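You operate a simulated robot arm through the tools that you are given. There is no shell and no other tool. Be economical: measure what you need, move in short steps, check, and stop when the job is done.

The job below is to be done with a simulated robot arm. You get a single attempt, and the scene is never put back.

Task
Wipe up the smear, grease the black bearing and lay it on the wiped spot.
Fine: three strokes of the pump; leave the rag on the bench top.
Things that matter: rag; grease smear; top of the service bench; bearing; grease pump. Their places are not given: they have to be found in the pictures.

The check looks at the end state, three seconds after you hand in, the way a careful person would. Anything else that was tipped, shoved, dropped, spilled or broken makes it a failure.

Robot
A 7-joint arm with a two-finger parallel gripper, fixed in place. Base frame: the origin is at the foot of the arm, x ahead of it, y to its left, z up; the work surface is at about z = 0.88. Lengths are in m, angles in degrees, forces in N, time in s.
With the tool pointing down near the work surface it reaches from about 0.32 to 0.74 m from the base axis. Its first joint turns from -115.0 to 115.0 degrees. Payload 3.91 kg.
The TCP is the grasp point between the finger pads, 0.03 m short of the fingertips. In the tool frame z runs along the fingers and y along their closing line. Largest opening 0.11 m; finger width 0.02, thickness 0.01; the body of the gripper, 0.048 by 0.112 m, starts 0.055 m behind the TCP.
Orientation is that of the tool frame in the base frame, as a unit quaternion [x, y, z, w]. With the fingers straight down and closing along the base's y, the tool's x points along the base's -x, its y along +y and its z along -z.

Tools
- The arm moves only by the tool jog_arm. Its argument "commands" is a list of rows, each an object of numbers (a shift or turn left out is 0, a gripper value left out holds the last): "wx", "wy", "wz": the turn, a rotation vector about the tool's x, y, z in degrees; "tx", "ty", "tz": the shift along the tool's x, y, z in m; "gripper": the opening, from 0 (shut) to 1 (fully open). In form: [{"wx": .., "wy": .., "wz": .., "tx": .., "ty": .., "tz": .., "gripper": ..}, ...]. A call has 1 to 20 rows; each row shifts and turns the commanded pose from where the row before left it, along the tool's axes as they then stand. Rows are played at 5 a second. More than 0.05 m and 8.6 degrees between two rows, or a gripper value outside its range, and nothing of the call is played. Where a pose cannot be reached the arm comes as near as it can. A force on the tool above 40 N (or 10 N above the force at the start of the call, whichever is more), or a blocked arm, ends the call early, and 0.2 s more pass. Each finger travels about 0.108 m/s and halts on what it meets, pressing with about 26 N; the grip force reading is that of the motor and also rises with nothing between the fingers. The clock runs only during rows and for 0.2 s after the last one: add rows that do not move to give the fingers time. The reply holds the time, the measured pose of the TCP, the force on the tool along the base axes, the opening and the grip force, in the units named above and with some noise, and new pictures: "pictures" is both (left out), scene, wrist or none.
- Cameras (640 x 400 px; columns grow to the right, rows downward): "scene" is fixed at [0.3989, 0.6468, 1.5778]; the picture's right is [-1.00, -0.02, 0.00], its down [-0.01, 0.43, -0.90] and it looks along [0.02, -0.90, -0.43] (base axes); focal length 315 px, centre (320, 200). "wrist" rides on the gripper at [0.072, 0.017, -0.103] in the tool frame; the picture's right is [-0.23, 0.97, 0.00], its down [-0.76, -0.18, -0.62] and it looks along [-0.61, -0.14, 0.78] (tool axes); focal length 222 px, centre (320, 200).
- lift_body(by): slides the trunk up (or, below 0, down) by that many m; the arm rides with it, the base frame stays. It gives what a move gives, with no picture.
- probe_pixels(camera, pixels): for up to 12 pixels [column, row] of the newest picture of that camera ("zoom" is the newest enlarged one), the place [x, y, z] in the base frame of the surface seen there, good to about 0.002 m, but the place of the scene camera against the robot may be out by one fixed shift of up to 0.018 m in any direction. The clock stands still meanwhile.
- inspect(camera, box): a new picture of the part [left, top, right, bottom] of that camera's present view, enlarged. The clock stands still meanwhile.
- close_job(): hands the job in; it is judged then, once.

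Keep the steps short. Do not move on a guess: measure, check each grasp and each placing, and mend mistakes. In all there are 80 turns and 170 pictures (those below and enlarged ones count). Leave the gripper open and the arm clear of the work at the hand-in unless told otherwise, and finish with a single line.

The tools are called after "Request:" as name(argument=value, ...) on one line, values as JSON. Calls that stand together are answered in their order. jog_arm: Moves the arm, as the interface text tells. Its arguments: {"type":"object","properties":{"commands":{"type":"array","items":{"type":"object","properties":{"wx":{"type":"number"},"wy":{"type":"number"},"wz":{"type":"number"},"tx":{"type":"number"},"ty":{"type":"number"},"tz":{"type":"number"},"gripper":{"type":"number"}}}},"pictures":{"type":"string","enum":["both","scene","wrist","none"]}},"required":["commands"]} The other tools are called the same way: lift_body (by) slides the trunk up or down; probe_pixels (camera, pixels) gives the place of the surface under pixels of a picture; inspect (camera, box) takes an enlarged picture of a part of a camera's view; close_job () hands the job in.

At the start:

```text
time: 0.0
eef_pos: [0.3887, -0.2653, 1.3689]
ee_rot: [-0.001, 1.0, 0.0, 0.0]
contact_force: [-0.4, -0.5, -1.0]
gripper_width: 0.1103
finger_force: 0.1
trunk travel left (down, up): [-0.85, 0.14]
```

scene: 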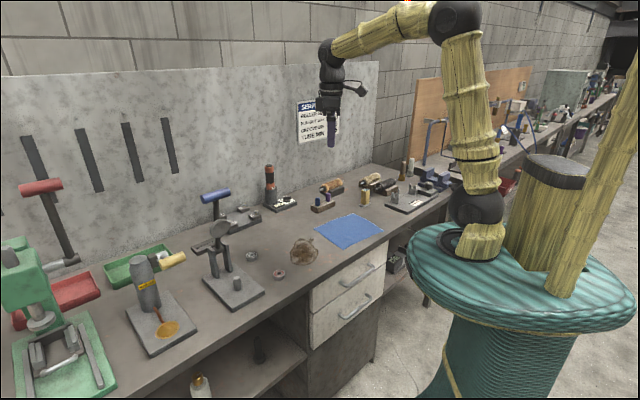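
wrist: 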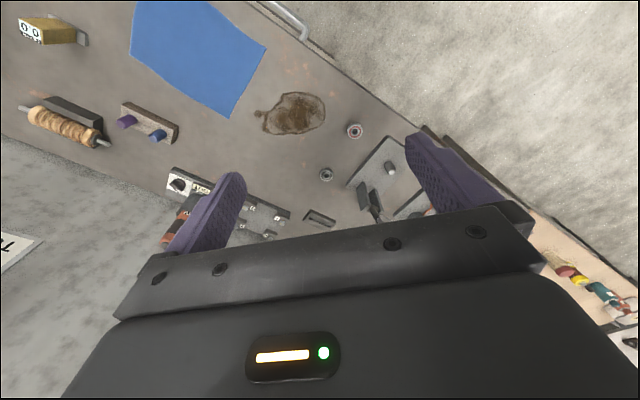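

I see a blue rag at scene (348,230), a brown smear at (303,250), two bearings at (251,255) and (279,274), and a grease pump at about (150,290). I'll enlarge these areas first.

Request:
inspect(camera="scene", box=[200, 180, 400, 305])

Request:
inspect(camera="scene", box=[80, 180, 280, 360])

Request:
probe_pixels(camera="scene", pixels=[[251, 255], [279, 274], [303, 250], [316, 226], [354, 215], [383, 230], [336, 247], [146, 262], [175, 259], [168, 328], [290, 252], [318, 250]])

Request:
probe_pixels(camera="wrist", pixels=[[354, 131], [326, 174], [258, 113], [325, 110], [295, 93], [290, 133], [135, 2], [266, 45], [231, 117], [131, 60], [290, 113]])

```text
3.20 times, centred on (300, 242) of scene
```

zoom: 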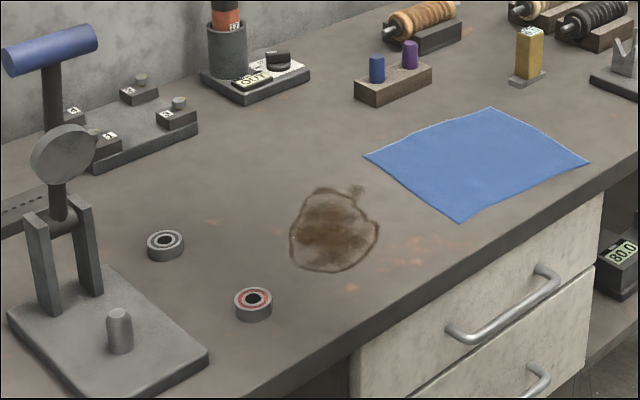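

```text
2.22 times, centred on (180, 270) of scene
```

zoom: 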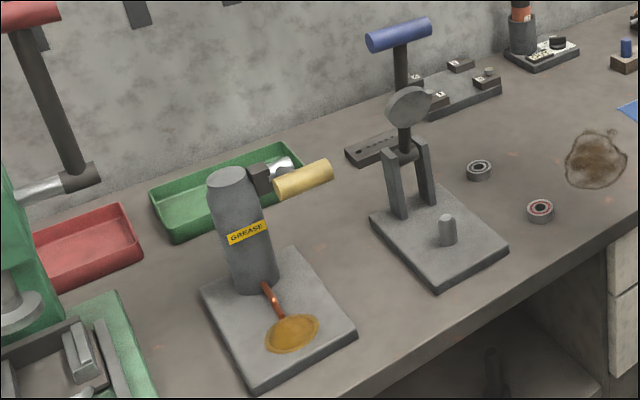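

```text
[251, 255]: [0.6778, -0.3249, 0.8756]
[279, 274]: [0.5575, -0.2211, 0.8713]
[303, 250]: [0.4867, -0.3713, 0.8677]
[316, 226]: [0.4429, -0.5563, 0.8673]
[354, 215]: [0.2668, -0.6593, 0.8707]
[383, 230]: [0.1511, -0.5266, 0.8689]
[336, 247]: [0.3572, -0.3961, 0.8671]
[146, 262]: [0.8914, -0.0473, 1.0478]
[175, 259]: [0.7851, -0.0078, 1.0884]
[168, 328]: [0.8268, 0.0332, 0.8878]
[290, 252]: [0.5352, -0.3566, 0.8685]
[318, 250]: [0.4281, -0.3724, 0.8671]
```

```text
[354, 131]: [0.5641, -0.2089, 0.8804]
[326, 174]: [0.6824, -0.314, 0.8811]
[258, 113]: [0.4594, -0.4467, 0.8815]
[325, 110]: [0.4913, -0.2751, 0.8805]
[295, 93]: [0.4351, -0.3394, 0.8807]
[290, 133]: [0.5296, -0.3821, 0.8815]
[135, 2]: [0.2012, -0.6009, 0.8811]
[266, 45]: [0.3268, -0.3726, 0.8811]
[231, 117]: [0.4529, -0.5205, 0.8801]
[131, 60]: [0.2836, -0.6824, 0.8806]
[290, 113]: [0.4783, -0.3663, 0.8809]
```

There are two bearings, and two devices that might be the pump: the one labelled GREASE with a yellow lever, and one with a blue T-handle. I'll enlarge each of them.

Request:
inspect(camera="scene", box=[235, 240, 299, 284])

Request:
inspect(camera="scene", box=[190, 180, 280, 315])

Request:
inspect(camera="scene", box=[110, 235, 210, 360])

Request:
inspect(camera="wrist", box=[300, 100, 430, 230])

```text
9.09 times, centred on (267, 262) of scene
```

zoom: 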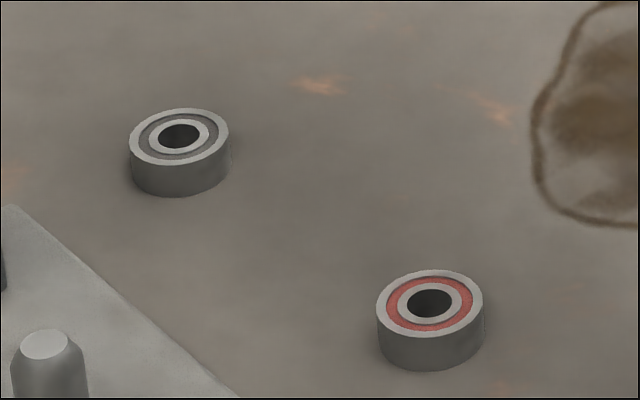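

```text
2.96 times, centred on (235, 248) of scene
```

zoom: 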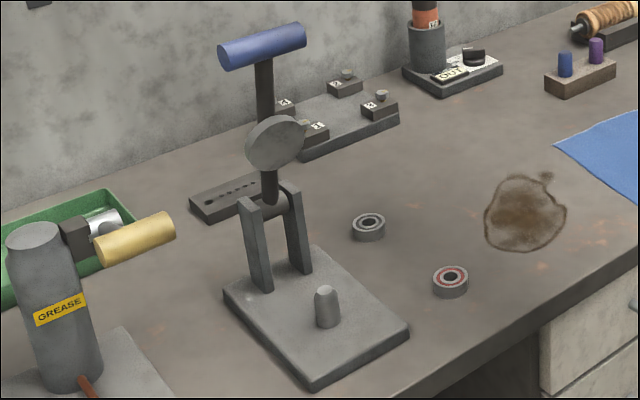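

```text
3.20 times, centred on (160, 298) of scene
```

zoom: 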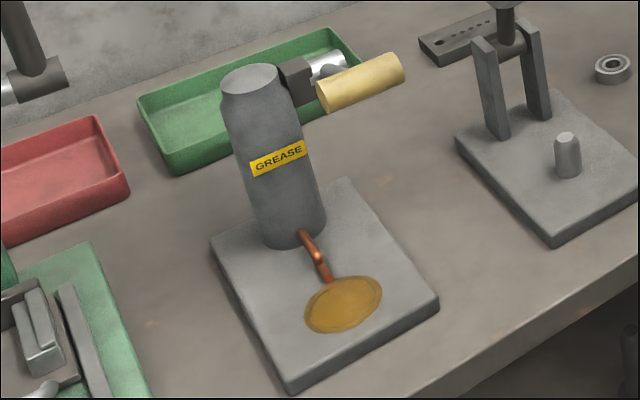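

```text
3.08 times, centred on (365, 165) of wrist
```

zoom: 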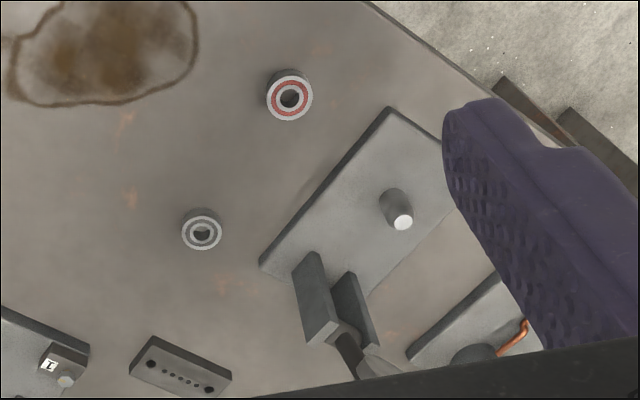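

The black (dark shield) bearing is the one at scene (251,255). The red-shield bearing is the distractor. The pump is the GREASE device. I'll enlarge the pump again and measure it.

Request:
inspect(camera="scene", box=[110, 235, 210, 360])

Request:
probe_pixels(camera="zoom", pixels=[[343, 304], [310, 325], [378, 285], [328, 275], [303, 236], [250, 80], [275, 235], [330, 100], [360, 82], [397, 65], [296, 80], [330, 60]])

Request:
probe_pixels(camera="zoom", pixels=[[215, 238], [345, 182], [437, 300], [292, 380], [322, 82], [402, 90], [328, 108], [230, 110], [300, 130], [325, 220], [255, 240], [440, 330]])

```text
3.20 times, centred on (160, 298) of scene
```

zoom: 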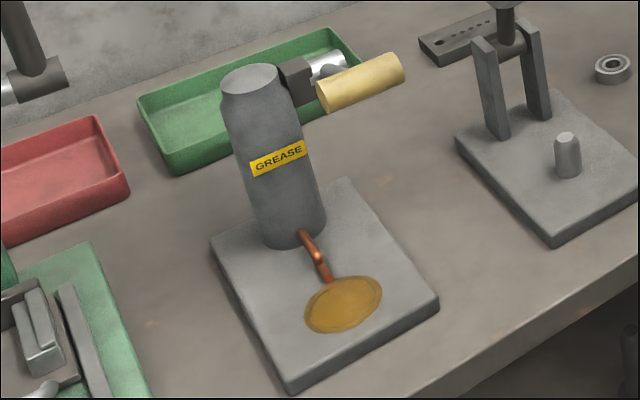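

```text
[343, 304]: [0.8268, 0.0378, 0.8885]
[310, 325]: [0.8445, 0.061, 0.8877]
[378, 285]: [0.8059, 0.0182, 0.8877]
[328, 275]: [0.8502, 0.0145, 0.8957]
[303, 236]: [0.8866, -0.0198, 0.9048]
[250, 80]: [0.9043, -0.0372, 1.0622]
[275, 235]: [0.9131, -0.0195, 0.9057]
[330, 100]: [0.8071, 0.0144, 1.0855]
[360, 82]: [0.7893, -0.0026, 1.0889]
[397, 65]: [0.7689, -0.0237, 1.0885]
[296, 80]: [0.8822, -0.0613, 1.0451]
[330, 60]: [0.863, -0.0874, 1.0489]
```

```text
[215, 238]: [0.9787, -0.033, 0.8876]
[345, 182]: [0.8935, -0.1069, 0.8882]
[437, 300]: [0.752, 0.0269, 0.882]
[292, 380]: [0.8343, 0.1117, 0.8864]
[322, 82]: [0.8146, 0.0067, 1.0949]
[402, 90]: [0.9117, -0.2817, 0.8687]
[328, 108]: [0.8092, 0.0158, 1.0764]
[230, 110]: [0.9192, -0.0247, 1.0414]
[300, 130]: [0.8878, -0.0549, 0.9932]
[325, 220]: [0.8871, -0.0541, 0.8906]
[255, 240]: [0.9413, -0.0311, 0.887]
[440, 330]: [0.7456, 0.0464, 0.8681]
```

The pump's T-handle is at about (0.79,0.00,1.09) and its grease pad at about (0.83,0.045,0.90). Both are far out, so I'll come back to reach later. First the rag: moving above it for a close look.

Request:
jog_arm(commands=[{"tx": 0.013, "ty": -0.04, "tz": 0.025}, {"tx": 0.013, "ty": -0.04, "tz": 0.025}, {"tx": 0.013, "ty": -0.04, "tz": 0.025}, {"tx": 0.013, "ty": -0.04, "tz": 0.025}, {"tx": 0.013, "ty": -0.04, "tz": 0.025}, {"tx": 0.013, "ty": -0.04, "tz": 0.025}, {"tz": 0.04}, {"tz": 0.04}, {}])

```text
time: 2.0
eef_pos: [0.3125, -0.506, 1.1405]
ee_rot: [0.0, 1.0, 0.001, 0.0]
contact_force: [0.8, -0.1, 0.2]
gripper_width: 0.1101
finger_force: 0.1
trunk travel left (down, up): [-0.85, 0.14]
```

scene: 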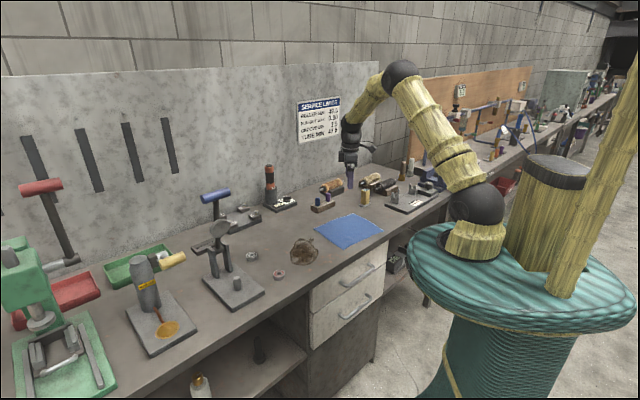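
wrist: 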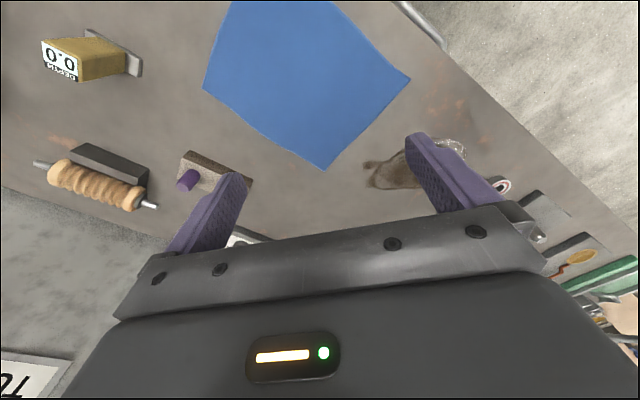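

The rag is right under the TCP (around wrist (310,80)). I'll probe its corners, the surface and the smear from here.

Request:
probe_pixels(camera="wrist", pixels=[[325, 169], [409, 78], [203, 87], [330, 2], [310, 80], [330, 162], [400, 80], [212, 86], [318, 180], [385, 170], [192, 162], [226, 178]])

Request:
inspect(camera="wrist", box=[190, 0, 430, 180])

```text
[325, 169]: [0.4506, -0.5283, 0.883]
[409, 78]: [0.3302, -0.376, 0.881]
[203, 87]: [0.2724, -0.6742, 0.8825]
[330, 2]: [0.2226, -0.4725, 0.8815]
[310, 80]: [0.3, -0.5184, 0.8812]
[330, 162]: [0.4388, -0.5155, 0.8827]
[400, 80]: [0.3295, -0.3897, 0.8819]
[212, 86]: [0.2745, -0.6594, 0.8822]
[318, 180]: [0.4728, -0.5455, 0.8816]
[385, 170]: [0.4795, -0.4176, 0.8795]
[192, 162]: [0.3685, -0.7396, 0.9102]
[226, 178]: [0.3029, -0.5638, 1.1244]
```

```text
2.22 times, centred on (310, 90) of wrist
```

zoom: 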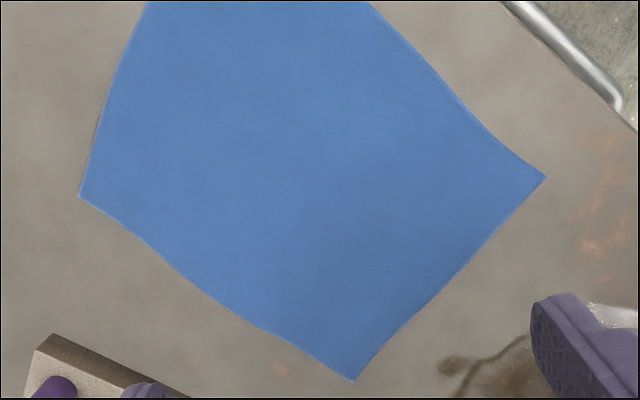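

The rag is a flat cloth centred near (0.305,-0.525), with the bench at 0.881. I'll descend half-closed over its centre, stopping with the fingertips just above the cloth.

Request:
jog_arm(commands=[{"ty": -0.014, "tz": 0.04, "gripper": 0.6}, {"tz": 0.045}, {"tz": 0.045}, {"tz": 0.04}, {"tz": 0.03}, {"tz": 0.01}, {"tz": 0.007}, {}], pictures="wrist")

```text
time: 3.8
eef_pos: [0.3105, -0.5196, 0.9236]
ee_rot: [0.0, 1.0, 0.0, 0.0]
contact_force: [-0.2, -0.9, 0.3]
gripper_width: 0.066
finger_force: 0.0
trunk travel left (down, up): [-0.85, 0.14]
```

wrist: 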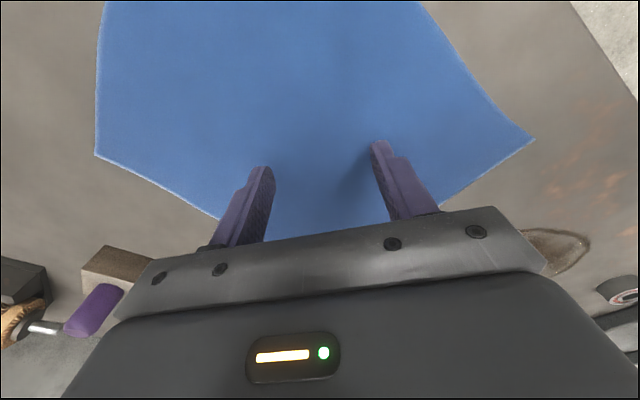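

The tips are about 12 mm above the cloth. Lowering in small steps until I feel light contact, then closing.

Request:
jog_arm(commands=[{"tz": 0.004}, {"tz": 0.004}, {"tz": 0.003}, {"tz": 0.002}, {}], pictures="none")

```text
time: 5.0
eef_pos: [0.3107, -0.5196, 0.9119]
ee_rot: [0.0, 1.0, -0.001, 0.0]
contact_force: [0.9, -1.6, 6.0]
gripper_width: 0.0661
finger_force: 0.1
trunk travel left (down, up): [-0.85, 0.14]
```

Light contact at 6 N. Closing.

Request:
jog_arm(commands=[{"gripper": 0.3}, {"gripper": 0.0}, {}, {}, {}])

```text
time: 6.2
eef_pos: [0.3101, -0.5181, 0.9109]
ee_rot: [0.0, 1.0, 0.0, -0.001]
contact_force: [-0.2, -1.1, 10.5]
gripper_width: 0.002
finger_force: 26.4
trunk travel left (down, up): [-0.85, 0.14]
```

scene: 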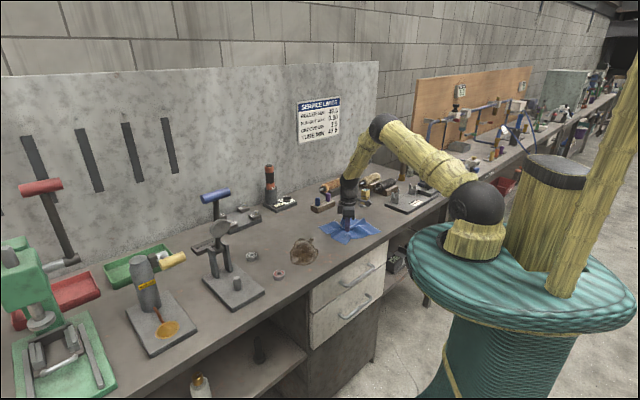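
wrist: 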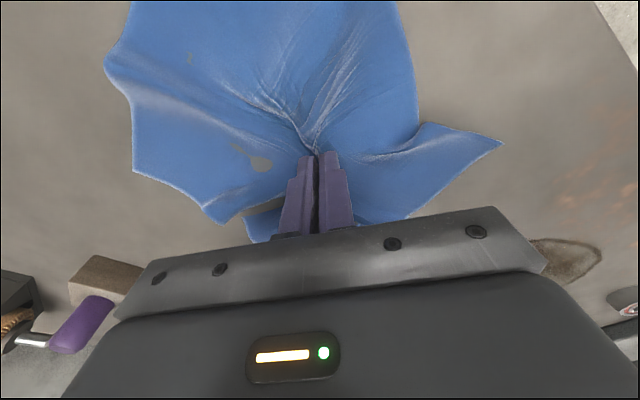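

The cloth is pinched and bunched. I'll lift 2 mm and drag it along the bench to the smear.

Request:
jog_arm(commands=[{"tz": -0.003}, {"tx": -0.025, "ty": 0.02}, {"tx": -0.025, "ty": 0.02}, {"tx": -0.025, "ty": 0.02}, {"tx": -0.025, "ty": 0.02}, {"tx": -0.025, "ty": 0.02}, {"tx": -0.025, "ty": 0.03}, {"tx": -0.02, "ty": 0.03}, {"tz": 0.002}, {}])

```text
time: 8.4
eef_pos: [0.4794, -0.3589, 0.9112]
ee_rot: [0.0, 1.0, 0.0, 0.001]
contact_force: [-0.2, 2.0, 10.6]
gripper_width: 0.0023
finger_force: 25.7
trunk travel left (down, up): [-0.85, 0.14]
```

scene: 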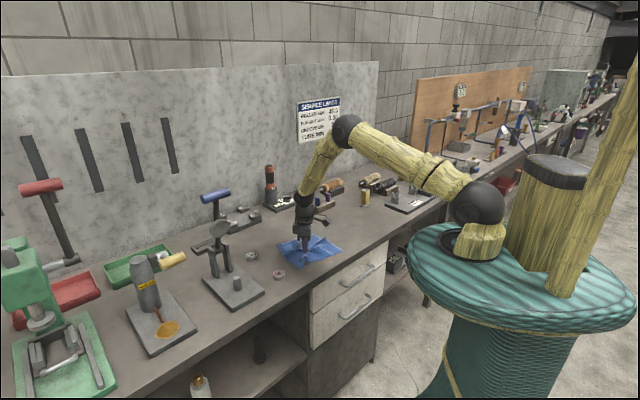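
wrist: 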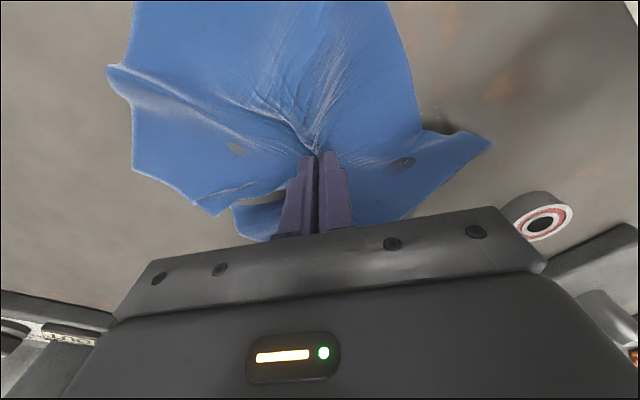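

I'll rub the cloth over the whole smear area in raster lines, staying away from the bearing at (0.56,-0.21).

Request:
jog_arm(commands=[{"tx": 0.02, "ty": -0.02}, {"tx": 0.02, "ty": -0.02}, {"ty": 0.04}, {"ty": 0.04}, {"tx": -0.025, "ty": 0.02}, {"ty": -0.04}, {"ty": -0.04}, {"ty": -0.04}, {"ty": -0.03}, {"tx": -0.025, "ty": 0.02}, {"ty": 0.04}, {"ty": 0.04}, {"ty": 0.04}, {"tx": -0.025, "ty": -0.02}, {"ty": -0.04}, {"ty": -0.04}, {"tx": -0.02, "ty": 0.02}, {"ty": 0.03}, {"tx": 0.035}, {"tx": 0.02}])

```text
time: 12.6
eef_pos: [0.4826, -0.3593, 0.9126]
ee_rot: [-0.001, 1.0, 0.0, 0.0]
contact_force: [0.4, -0.4, 0.1]
gripper_width: 0.002
finger_force: 25.6
trunk travel left (down, up): [-0.85, 0.14]
```

scene: 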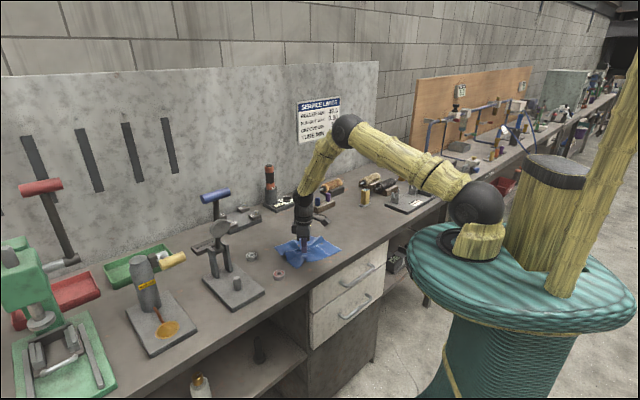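
wrist: 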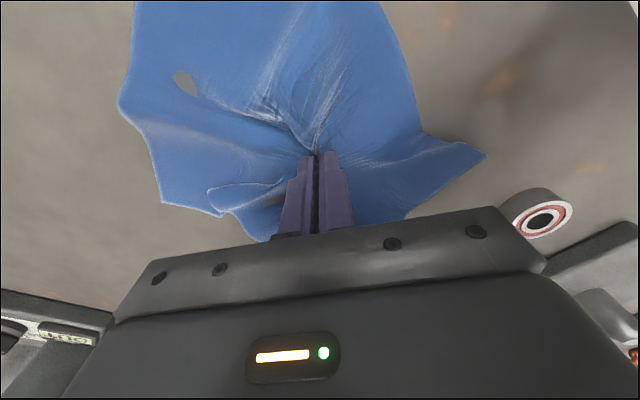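

I'll drag the rag back to its own place and look at the spot.

Request:
jog_arm(commands=[{"tx": 0.025, "ty": -0.025}, {"tx": 0.025, "ty": -0.025}, {"tx": 0.025, "ty": -0.025}, {"tx": 0.025, "ty": -0.025}, {"tx": 0.025, "ty": -0.025}, {"tx": 0.025, "ty": -0.025}, {"tx": 0.015, "ty": -0.015}, {}], pictures="none")

Request:
inspect(camera="scene", box=[230, 190, 400, 300])

```text
time: 14.4
eef_pos: [0.3139, -0.5243, 0.9112]
ee_rot: [0.0, 1.0, 0.0, 0.0]
contact_force: [0.4, 0.6, 3.3]
gripper_width: 0.0022
finger_force: 25.8
trunk travel left (down, up): [-0.85, 0.14]
```

```text
3.64 times, centred on (315, 245) of scene
```

zoom: 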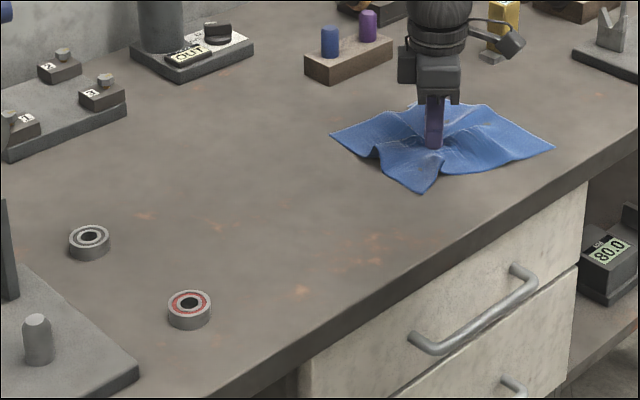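

The smear is completely gone. Releasing the rag here and backing straight up.

Request:
jog_arm(commands=[{"gripper": 0.3}, {}, {"tz": -0.02}, {"tz": -0.04}, {"tz": -0.05}, {"tz": -0.05}, {"tz": -0.04}])

```text
time: 16.0
eef_pos: [0.3139, -0.5257, 1.114]
ee_rot: [0.0, 1.0, 0.001, 0.0]
contact_force: [0.7, 0.1, 0.3]
gripper_width: 0.0327
finger_force: 0.1
trunk travel left (down, up): [-0.85, 0.14]
```

scene: 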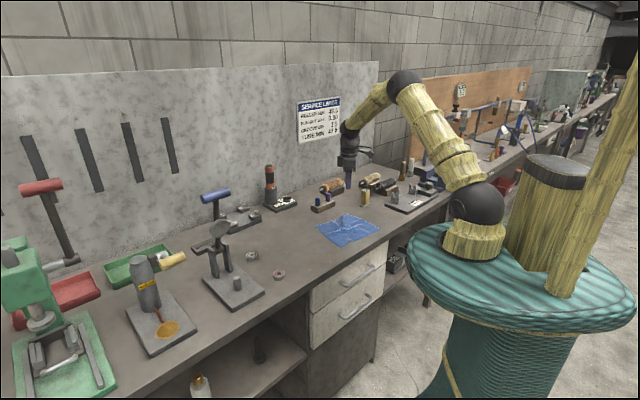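
wrist: 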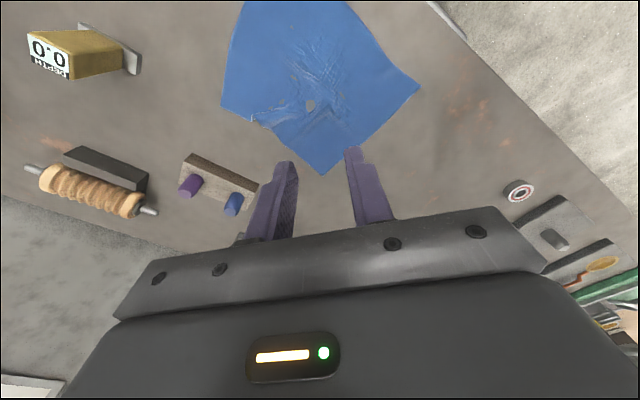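

The rag is on the bench. Moving toward the black bearing at a safe height (blue handle at about z 1.1 stands beyond it, so I stop short).

Request:
jog_arm(commands=[{"tx": -0.037, "ty": 0.028, "gripper": 0.7}, {"tx": -0.037, "ty": 0.028}, {"tx": -0.037, "ty": 0.028}, {"tx": -0.037, "ty": 0.028}, {"tx": -0.037, "ty": 0.028}, {"tx": -0.037, "ty": 0.028}, {"tx": -0.037, "ty": 0.028}, {}])

```text
time: 17.8
eef_pos: [0.5734, -0.3284, 1.1129]
ee_rot: [0.0, 1.0, -0.001, 0.0]
contact_force: [0.4, 0.2, -0.9]
gripper_width: 0.0771
finger_force: 0.0
trunk travel left (down, up): [-0.85, 0.14]
```

scene: 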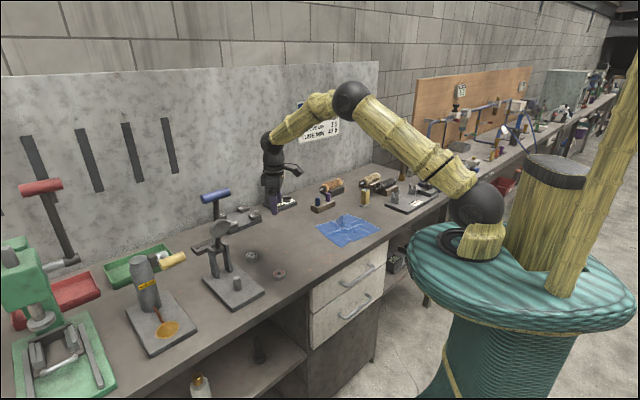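
wrist: 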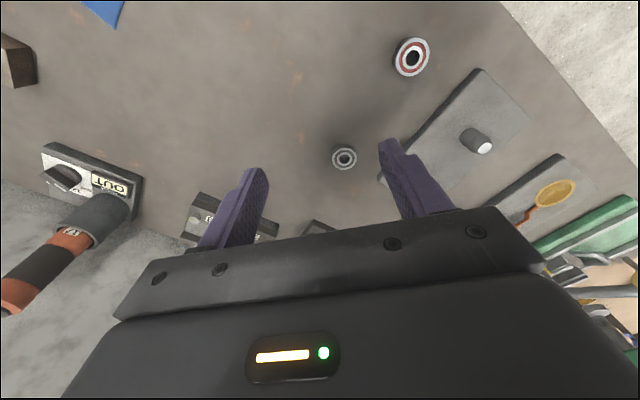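

The black bearing is at wrist (344,158), the grease pad at (555,192) with the copper nozzle at (525,215). Measuring these.

Request:
inspect(camera="wrist", box=[320, 30, 640, 250])

Request:
probe_pixels(camera="wrist", pixels=[[333, 157], [355, 158], [344, 148], [344, 168], [344, 158], [555, 192], [537, 200], [573, 183], [535, 207], [527, 215], [480, 147], [412, 57]])

```text
1.82 times, centred on (480, 140) of wrist
```

zoom: 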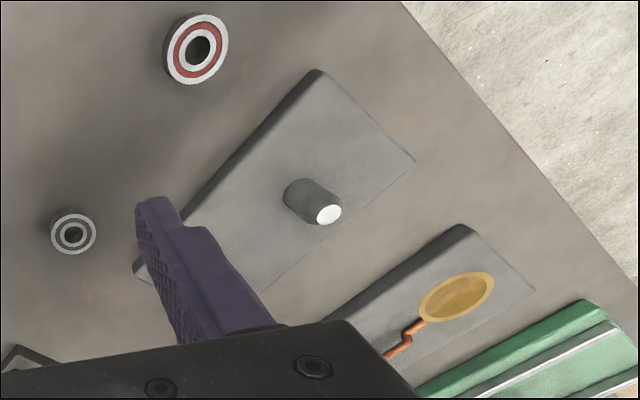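

```text
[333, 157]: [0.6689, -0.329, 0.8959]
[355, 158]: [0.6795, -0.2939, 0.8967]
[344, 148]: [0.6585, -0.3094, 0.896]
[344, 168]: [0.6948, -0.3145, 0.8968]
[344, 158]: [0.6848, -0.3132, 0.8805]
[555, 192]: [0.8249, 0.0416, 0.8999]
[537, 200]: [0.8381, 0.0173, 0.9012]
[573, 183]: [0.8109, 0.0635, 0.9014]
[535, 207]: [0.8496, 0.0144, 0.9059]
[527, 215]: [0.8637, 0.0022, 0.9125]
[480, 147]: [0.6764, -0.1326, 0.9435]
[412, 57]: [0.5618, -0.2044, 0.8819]
```

The bearing centre is (0.676,-0.311), its top at 0.896, and it is 38 mm wide. It's at the edge of reach and the pump is beyond it. I'll measure the arm's joints to judge what trunk height helps.

Request:
probe_pixels(camera="scene", pixels=[[478, 203], [352, 102], [270, 141], [478, 240], [272, 170], [180, 258], [163, 265], [150, 262]])

```text
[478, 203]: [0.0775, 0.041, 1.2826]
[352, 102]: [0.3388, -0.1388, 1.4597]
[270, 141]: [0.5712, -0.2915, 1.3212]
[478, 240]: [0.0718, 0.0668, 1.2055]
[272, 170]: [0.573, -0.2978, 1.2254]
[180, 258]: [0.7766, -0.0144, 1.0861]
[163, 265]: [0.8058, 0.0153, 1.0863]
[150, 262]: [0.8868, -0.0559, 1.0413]
```

Estimates: shoulder at about z 1.28, arm about 0.75 m shoulder to wrist, wrist about 0.215 m behind the TCP. So lowering the trunk about 0.13 m and tilting the tool 35° outward (fingers toward +x) reaches both the bearing and the pump. Tilting now.

Request:
jog_arm(commands=[{"wy": -7, "gripper": 0.6}, {"wy": -7}, {"wy": -7}, {"wy": -7}, {"wy": -7}, {}], pictures="none")

Request:
lift_body(by=-0.13)

Request:
jog_arm(commands=[{}])

```text
time: 19.2
eef_pos: [0.5759, -0.3276, 1.1117]
ee_rot: [0.001, 0.953, -0.002, 0.302]
contact_force: [0.5, -0.5, 0.2]
gripper_width: 0.066
finger_force: 0.0
trunk travel left (down, up): [-0.85, 0.14]
```

```text
time: 20.8
eef_pos: [0.5753, -0.3293, 0.9812]
ee_rot: [0.0, 0.954, 0.0, 0.301]
contact_force: [0.3, 0.2, -0.6]
gripper_width: 0.0658
finger_force: 0.1
trunk travel left (down, up): [-0.72, 0.27]
```

```text
time: 21.2
eef_pos: [0.576, -0.3283, 0.9825]
ee_rot: [0.001, 0.954, 0.0, 0.301]
contact_force: [-0.3, -0.3, -0.7]
gripper_width: 0.0661
finger_force: 0.1
trunk travel left (down, up): [-0.72, 0.27]
```

scene: 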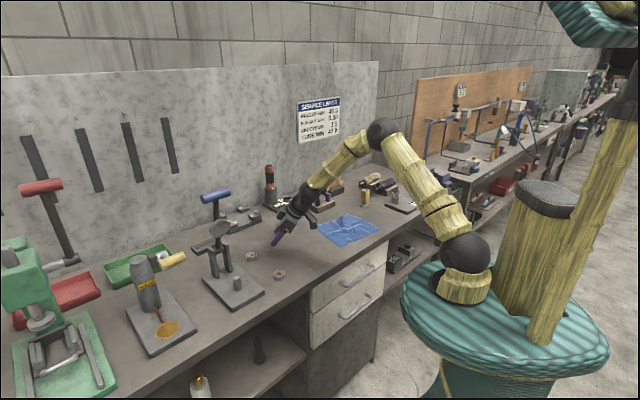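
wrist: 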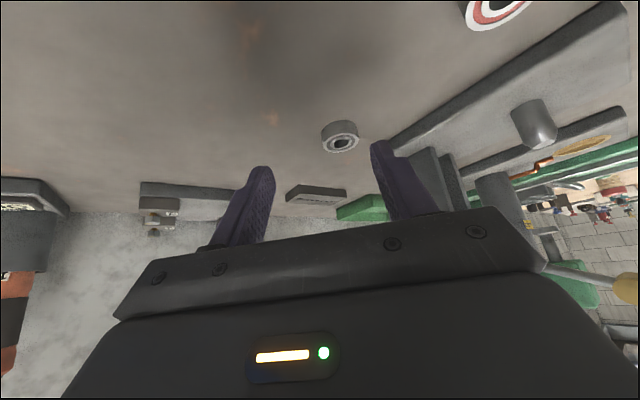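

The bearing is at wrist (341,137). The blue press's plate edge is near (392,150). Measuring both from here.

Request:
probe_pixels(camera="wrist", pixels=[[323, 140], [358, 140], [341, 151], [341, 127], [392, 152], [420, 138], [425, 160], [455, 165], [335, 122], [355, 125]])

```text
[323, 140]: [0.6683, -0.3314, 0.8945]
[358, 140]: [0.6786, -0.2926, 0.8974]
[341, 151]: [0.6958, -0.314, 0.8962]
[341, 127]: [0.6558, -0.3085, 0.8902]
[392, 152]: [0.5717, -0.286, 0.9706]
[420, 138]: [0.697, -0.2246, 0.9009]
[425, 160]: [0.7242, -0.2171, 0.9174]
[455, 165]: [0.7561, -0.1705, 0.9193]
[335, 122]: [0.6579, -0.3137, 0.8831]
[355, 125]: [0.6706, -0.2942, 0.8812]
```

Bearing centre confirmed at (0.676,-0.312). Moving over it, then most of the way down.

Request:
jog_arm(commands=[{"tx": -0.0243, "ty": 0.0055, "tz": 0.017}, {"tx": -0.0243, "ty": 0.0055, "tz": 0.017}, {"tx": -0.0243, "ty": 0.0055, "tz": 0.017}, {"tx": 0.0115, "tz": 0.0164}, {"tx": 0.0115, "tz": 0.0164}, {}])

```text
time: 22.6
eef_pos: [0.664, -0.3115, 0.9403]
ee_rot: [0.001, 0.954, -0.001, 0.301]
contact_force: [0.2, 0.0, -0.1]
gripper_width: 0.0662
finger_force: 0.0
trunk travel left (down, up): [-0.72, 0.27]
```

scene: 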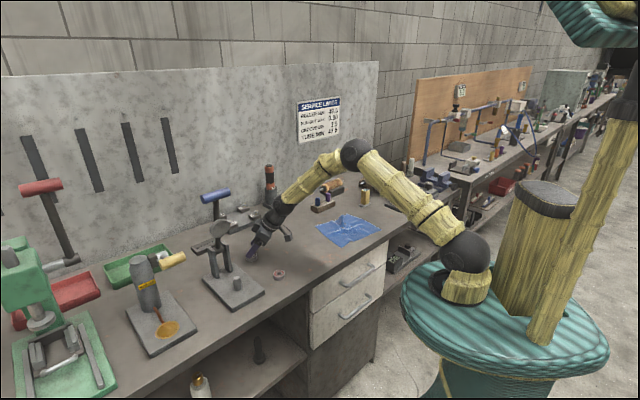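
wrist: 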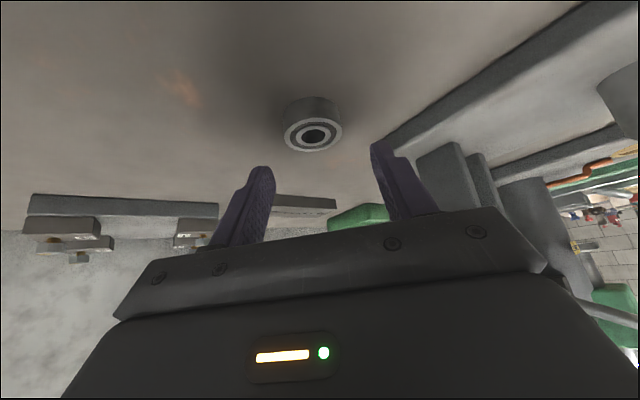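

The bearing sits centred between the fingers. Lowering the last 25 mm in small steps.

Request:
jog_arm(commands=[{"tx": 0.0057, "tz": 0.0082}, {"tx": 0.0046, "tz": 0.0066}, {"tx": 0.0023, "tz": 0.0033}, {"tx": 0.0017, "tz": 0.0025}, {}], pictures="wrist")

```text
time: 23.8
eef_pos: [0.6636, -0.3113, 0.9147]
ee_rot: [0.0, 0.954, 0.0, 0.301]
contact_force: [-0.5, -0.6, -0.1]
gripper_width: 0.0661
finger_force: 0.3
trunk travel left (down, up): [-0.72, 0.27]
```

wrist: 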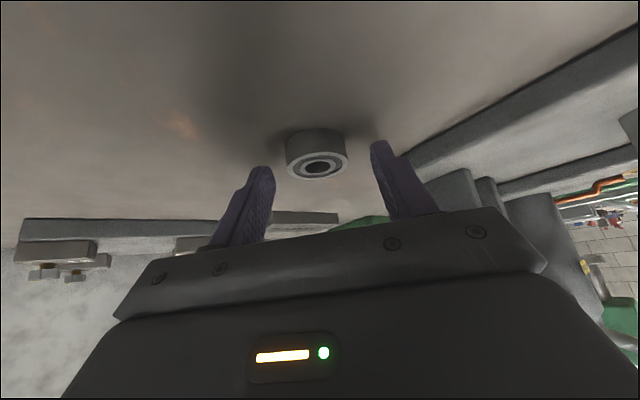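

The fingertips straddle the bearing with no contact yet. Closing on it.

Request:
jog_arm(commands=[{"gripper": 0.45}, {"gripper": 0.3}, {"gripper": 0.2}, {"gripper": 0.1}, {}, {}], pictures="wrist")

```text
time: 25.2
eef_pos: [0.6644, -0.3122, 0.9156]
ee_rot: [0.0, 0.954, 0.0, 0.301]
contact_force: [-0.3, 0.5, 0.0]
gripper_width: 0.0393
finger_force: 25.9
trunk travel left (down, up): [-0.72, 0.27]
```

wrist: 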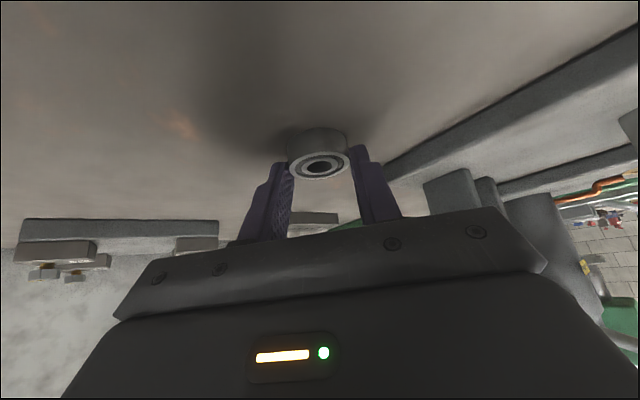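

The grip stopped at 39 mm, which matches the bearing. Lifting 6 cm and checking it holds.

Request:
jog_arm(commands=[{"tx": -0.0057, "tz": -0.0082}, {"tx": -0.0115, "tz": -0.0164}, {"tx": -0.0172, "tz": -0.0246}, {}])

Request:
inspect(camera="wrist", box=[240, 100, 400, 230])

Request:
inspect(camera="scene", box=[180, 170, 320, 300])

Request:
probe_pixels(camera="scene", pixels=[[205, 199], [229, 192], [217, 203], [220, 235], [212, 250], [213, 215]])

```text
time: 26.2
eef_pos: [0.6665, -0.3116, 0.9765]
ee_rot: [0.0, 0.954, -0.001, 0.301]
contact_force: [-0.4, -0.8, -0.7]
gripper_width: 0.0112
finger_force: 0.0
trunk travel left (down, up): [-0.72, 0.27]
```

scene: 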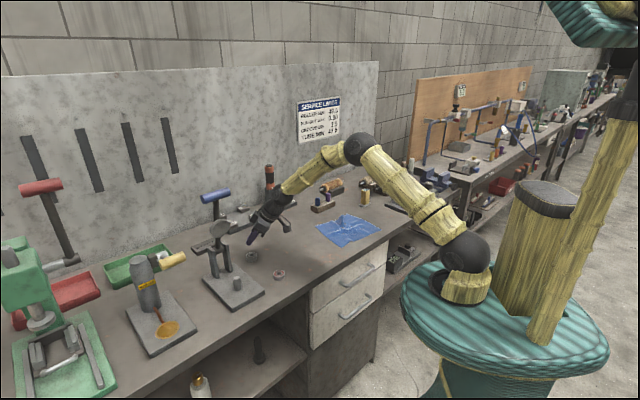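
wrist: 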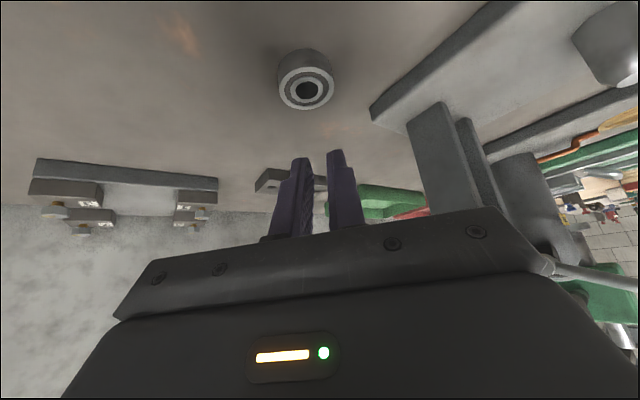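

```text
3.08 times, centred on (320, 165) of wrist
```

zoom: 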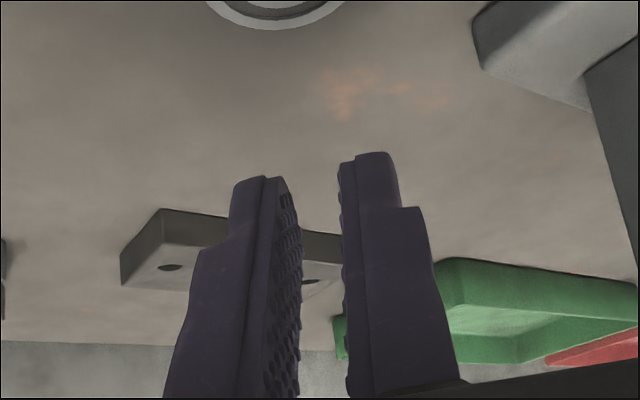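

```text
3.08 times, centred on (250, 235) of scene
```

zoom: 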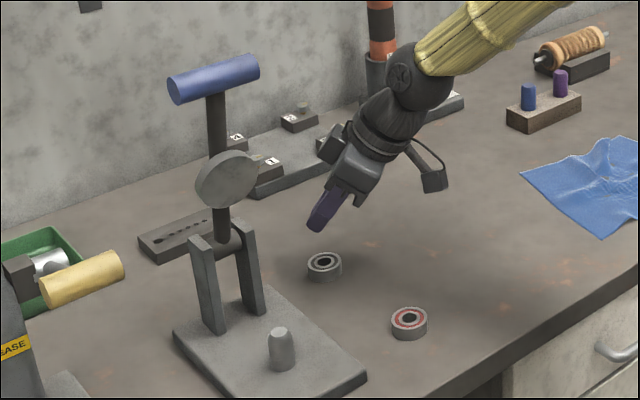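

```text
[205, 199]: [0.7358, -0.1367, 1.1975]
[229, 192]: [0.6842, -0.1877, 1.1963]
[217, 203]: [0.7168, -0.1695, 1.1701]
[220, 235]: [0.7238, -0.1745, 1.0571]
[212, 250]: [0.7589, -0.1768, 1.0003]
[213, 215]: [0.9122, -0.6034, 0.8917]
```

The bearing slipped out of the fingertips; it still stands upright in place. The 35° tilt left too little of the tip on it. I'll use 25° tilt and go right down to the bench. First re-tilt, reopen and re-measure.

Request:
jog_arm(commands=[{"wy": 5, "gripper": 0.6}, {"wy": 5}, {}, {}], pictures="wrist")

Request:
inspect(camera="wrist", box=[220, 40, 420, 200])

```text
time: 27.2
eef_pos: [0.6655, -0.3127, 0.9755]
ee_rot: [0.0, 0.976, 0.0, 0.216]
contact_force: [-0.7, -0.1, -1.2]
gripper_width: 0.0658
finger_force: 0.1
trunk travel left (down, up): [-0.72, 0.27]
```

wrist: 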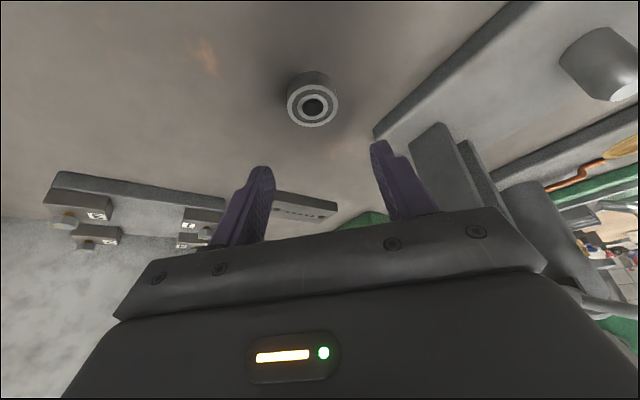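

```text
2.50 times, centred on (320, 120) of wrist
```

zoom: 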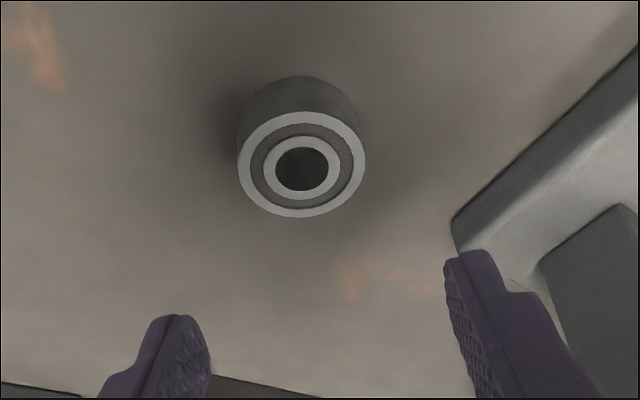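

Request:
probe_pixels(camera="wrist", pixels=[[288, 105], [336, 103], [313, 125], [310, 86], [313, 108], [350, 130]])

```text
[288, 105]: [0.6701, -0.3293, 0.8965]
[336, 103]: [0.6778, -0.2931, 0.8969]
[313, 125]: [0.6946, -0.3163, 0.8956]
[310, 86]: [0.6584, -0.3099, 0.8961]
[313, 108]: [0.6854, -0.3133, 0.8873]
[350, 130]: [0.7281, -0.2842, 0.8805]
```

The fingertips are rounded, so I need to go lower. The bearing centre is (0.6755,-0.312). Descending gradually until light bench contact.

Request:
jog_arm(commands=[{"tx": 0.0082, "ty": 0.0005, "tz": 0.0237}, {"tx": 0.0084, "tz": 0.0181}, {"tx": 0.0042, "tz": 0.0091}, {"tx": 0.0025, "tz": 0.0054}, {"tx": 0.0013, "tz": 0.0027}, {"tx": 0.0008, "tz": 0.0018}, {}], pictures="wrist")

```text
time: 28.8
eef_pos: [0.666, -0.3109, 0.9111]
ee_rot: [0.0, 0.976, 0.0, 0.217]
contact_force: [1.0, 0.6, 5.6]
gripper_width: 0.0662
finger_force: 0.0
trunk travel left (down, up): [-0.72, 0.27]
```

wrist: 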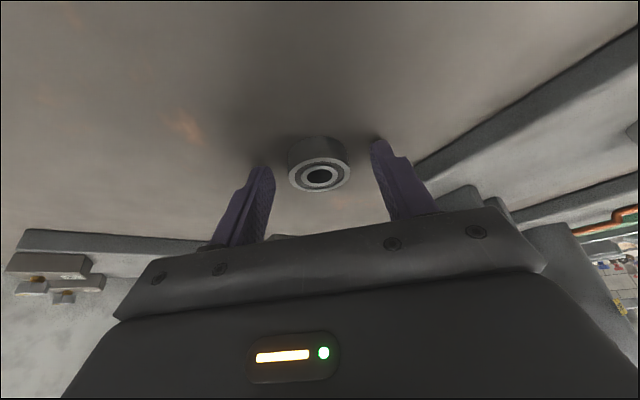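

Touching the bench lightly. Closing fully on the bearing, then lifting only 1 cm at first.

Request:
jog_arm(commands=[{"tx": -0.0003, "tz": -0.0006, "gripper": 0.45}, {"gripper": 0.3}, {"gripper": 0.15}, {"gripper": 0.0}, {}, {}, {"tx": -0.0021, "tz": -0.0045}, {"tx": -0.0021, "tz": -0.0045}, {}], pictures="wrist")

```text
time: 30.8
eef_pos: [0.6661, -0.3122, 0.9222]
ee_rot: [-0.001, 0.976, 0.0, 0.216]
contact_force: [0.0, 0.1, -1.3]
gripper_width: 0.0391
finger_force: 25.9
trunk travel left (down, up): [-0.72, 0.27]
```

wrist: 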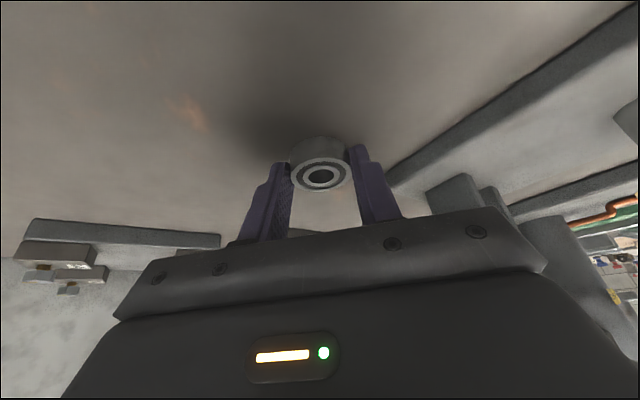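

The bearing is held after the 1 cm lift. I'll raise it, retract inward past the blue press, then swing left (+y).

Request:
jog_arm(commands=[{"tx": -0.0127, "tz": -0.0272}, {"tx": -0.0127, "tz": -0.0272}, {"tx": -0.0127, "tz": -0.0272}, {"tx": 0.0385, "tz": -0.018}, {"tx": 0.0385, "tz": -0.018}, {"tx": 0.0385, "tz": -0.018}, {"tx": 0.0345, "tz": -0.016}, {"ty": 0.03}, {"ty": 0.04}, {"ty": 0.04}, {}])

```text
time: 33.2
eef_pos: [0.5014, -0.1995, 1.011]
ee_rot: [0.001, 0.976, 0.0, 0.216]
contact_force: [0.1, 0.4, -1.0]
gripper_width: 0.0386
finger_force: 25.6
trunk travel left (down, up): [-0.72, 0.27]
```

scene: 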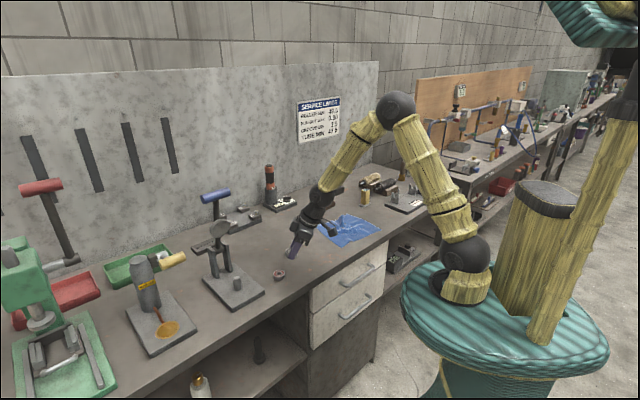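
wrist: 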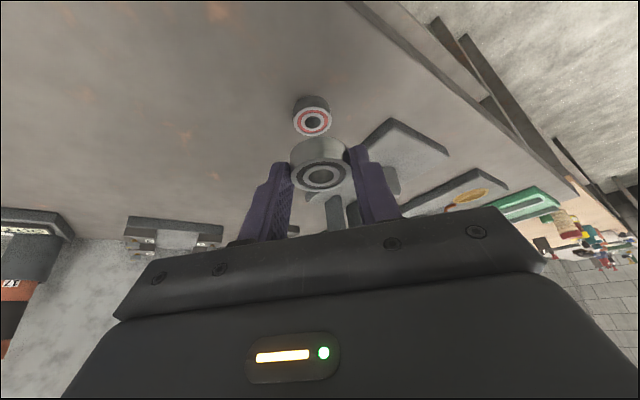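

Still held. Continuing left to y≈0.07 and yawing 20° clockwise to face the pump pad.

Request:
jog_arm(commands=[{"ty": 0.04}, {"ty": 0.04}, {"ty": 0.04}, {"ty": 0.04}, {"ty": 0.04}, {"ty": 0.04}, {"ty": 0.035}, {"wx": 2.82, "wz": 6.04}, {"wx": 2.82, "wz": 6.04}, {"wx": 2.82, "wz": 6.04}, {}])

```text
time: 35.6
eef_pos: [0.5013, 0.0735, 1.01]
ee_rot: [0.17, 0.961, -0.037, 0.214]
contact_force: [0.8, 0.3, -0.4]
gripper_width: 0.0388
finger_force: 25.8
trunk travel left (down, up): [-0.72, 0.27]
```

scene: 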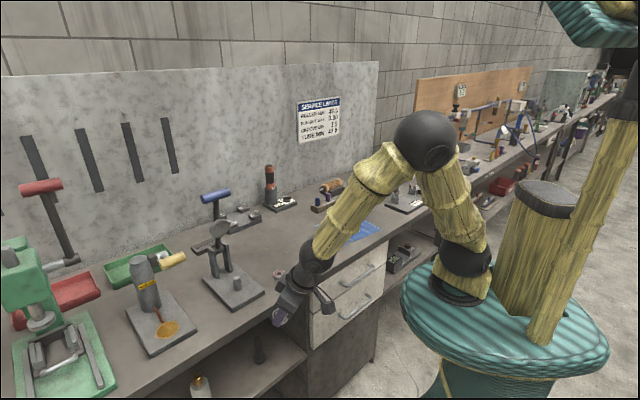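
wrist: 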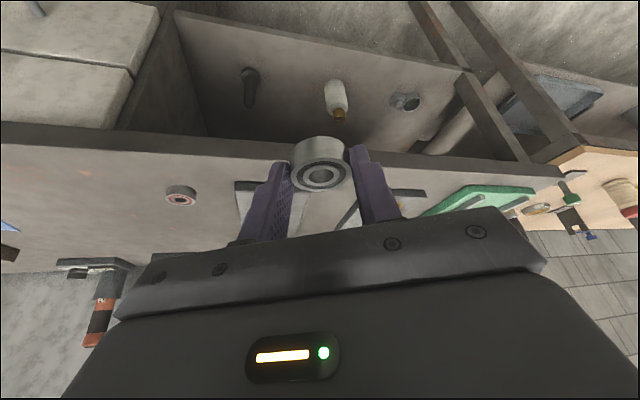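

Still held. Extending toward the pump pad at safe height, stopping 6 cm short to look.

Request:
jog_arm(commands=[{"tx": -0.0363, "ty": 0.0136, "tz": 0.0189}, {"tx": -0.0363, "ty": 0.0136, "tz": 0.0189}, {"tx": -0.0363, "ty": 0.0136, "tz": 0.0189}, {"tx": -0.0363, "ty": 0.0136, "tz": 0.0189}, {"tx": -0.0363, "ty": 0.0136, "tz": 0.0189}, {"tx": -0.0363, "ty": 0.0136, "tz": 0.0189}, {}])

Request:
inspect(camera="scene", box=[90, 210, 290, 360])

```text
time: 37.2
eef_pos: [0.7604, 0.0658, 1.0014]
ee_rot: [0.17, 0.961, -0.038, 0.213]
contact_force: [0.4, -0.9, -0.6]
gripper_width: 0.0389
finger_force: 26.2
trunk travel left (down, up): [-0.72, 0.27]
```

scene: 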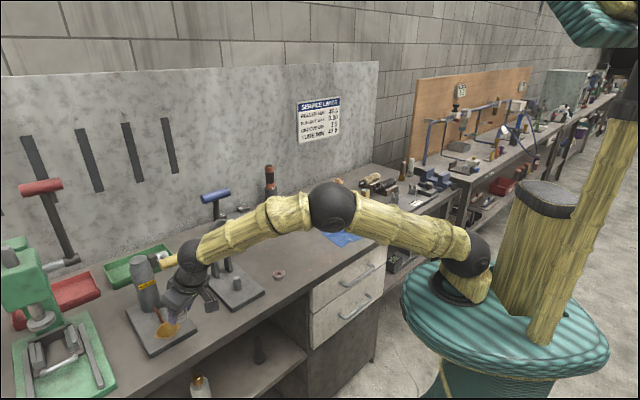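
wrist: 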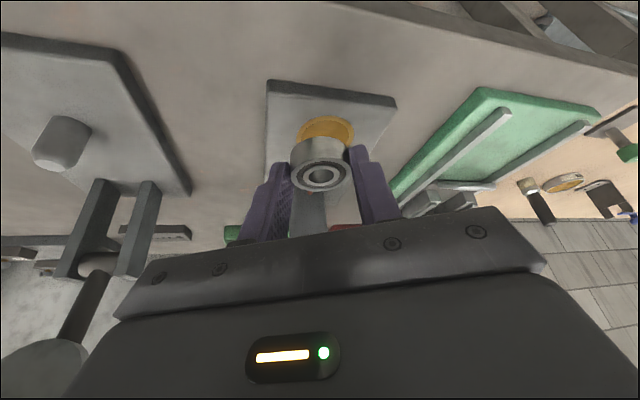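

```text
2.67 times, centred on (190, 285) of scene
```

zoom: 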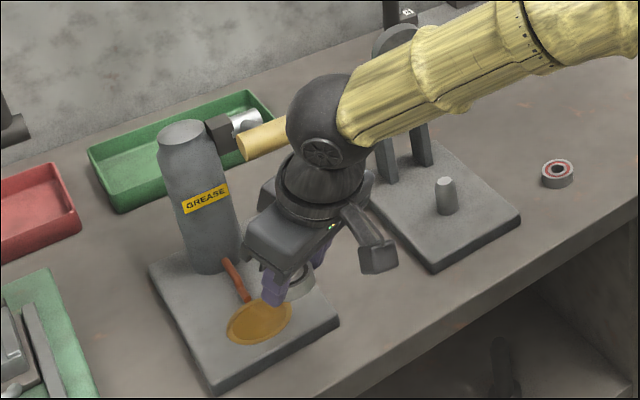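

The pad is visible just behind the bearing at wrist (325,128). Measuring the dish rim and nozzle from here.

Request:
inspect(camera="wrist", box=[240, 70, 420, 240])

Request:
probe_pixels(camera="wrist", pixels=[[298, 138], [353, 130], [325, 116], [299, 130], [345, 121], [310, 118], [352, 142], [325, 125], [290, 142]])

Request:
probe_pixels(camera="scene", pixels=[[180, 329], [184, 322], [197, 320], [188, 325], [191, 315], [200, 314]])

```text
2.35 times, centred on (330, 155) of wrist
```

zoom: 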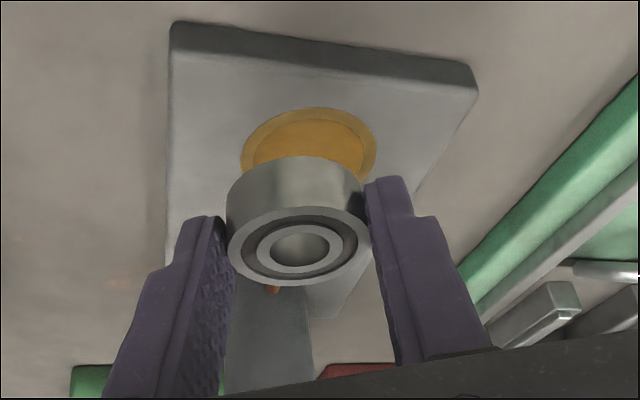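

```text
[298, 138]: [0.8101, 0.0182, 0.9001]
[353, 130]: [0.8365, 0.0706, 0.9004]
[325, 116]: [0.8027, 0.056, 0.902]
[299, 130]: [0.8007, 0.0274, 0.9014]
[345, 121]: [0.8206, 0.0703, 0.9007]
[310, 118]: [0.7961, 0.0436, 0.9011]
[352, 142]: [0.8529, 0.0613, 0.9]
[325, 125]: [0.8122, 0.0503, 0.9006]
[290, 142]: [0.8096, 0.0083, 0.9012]
```

```text
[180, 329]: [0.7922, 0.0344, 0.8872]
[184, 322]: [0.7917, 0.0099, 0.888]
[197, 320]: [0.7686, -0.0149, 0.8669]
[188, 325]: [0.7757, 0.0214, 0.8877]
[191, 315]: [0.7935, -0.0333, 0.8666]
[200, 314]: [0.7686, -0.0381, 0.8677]
```

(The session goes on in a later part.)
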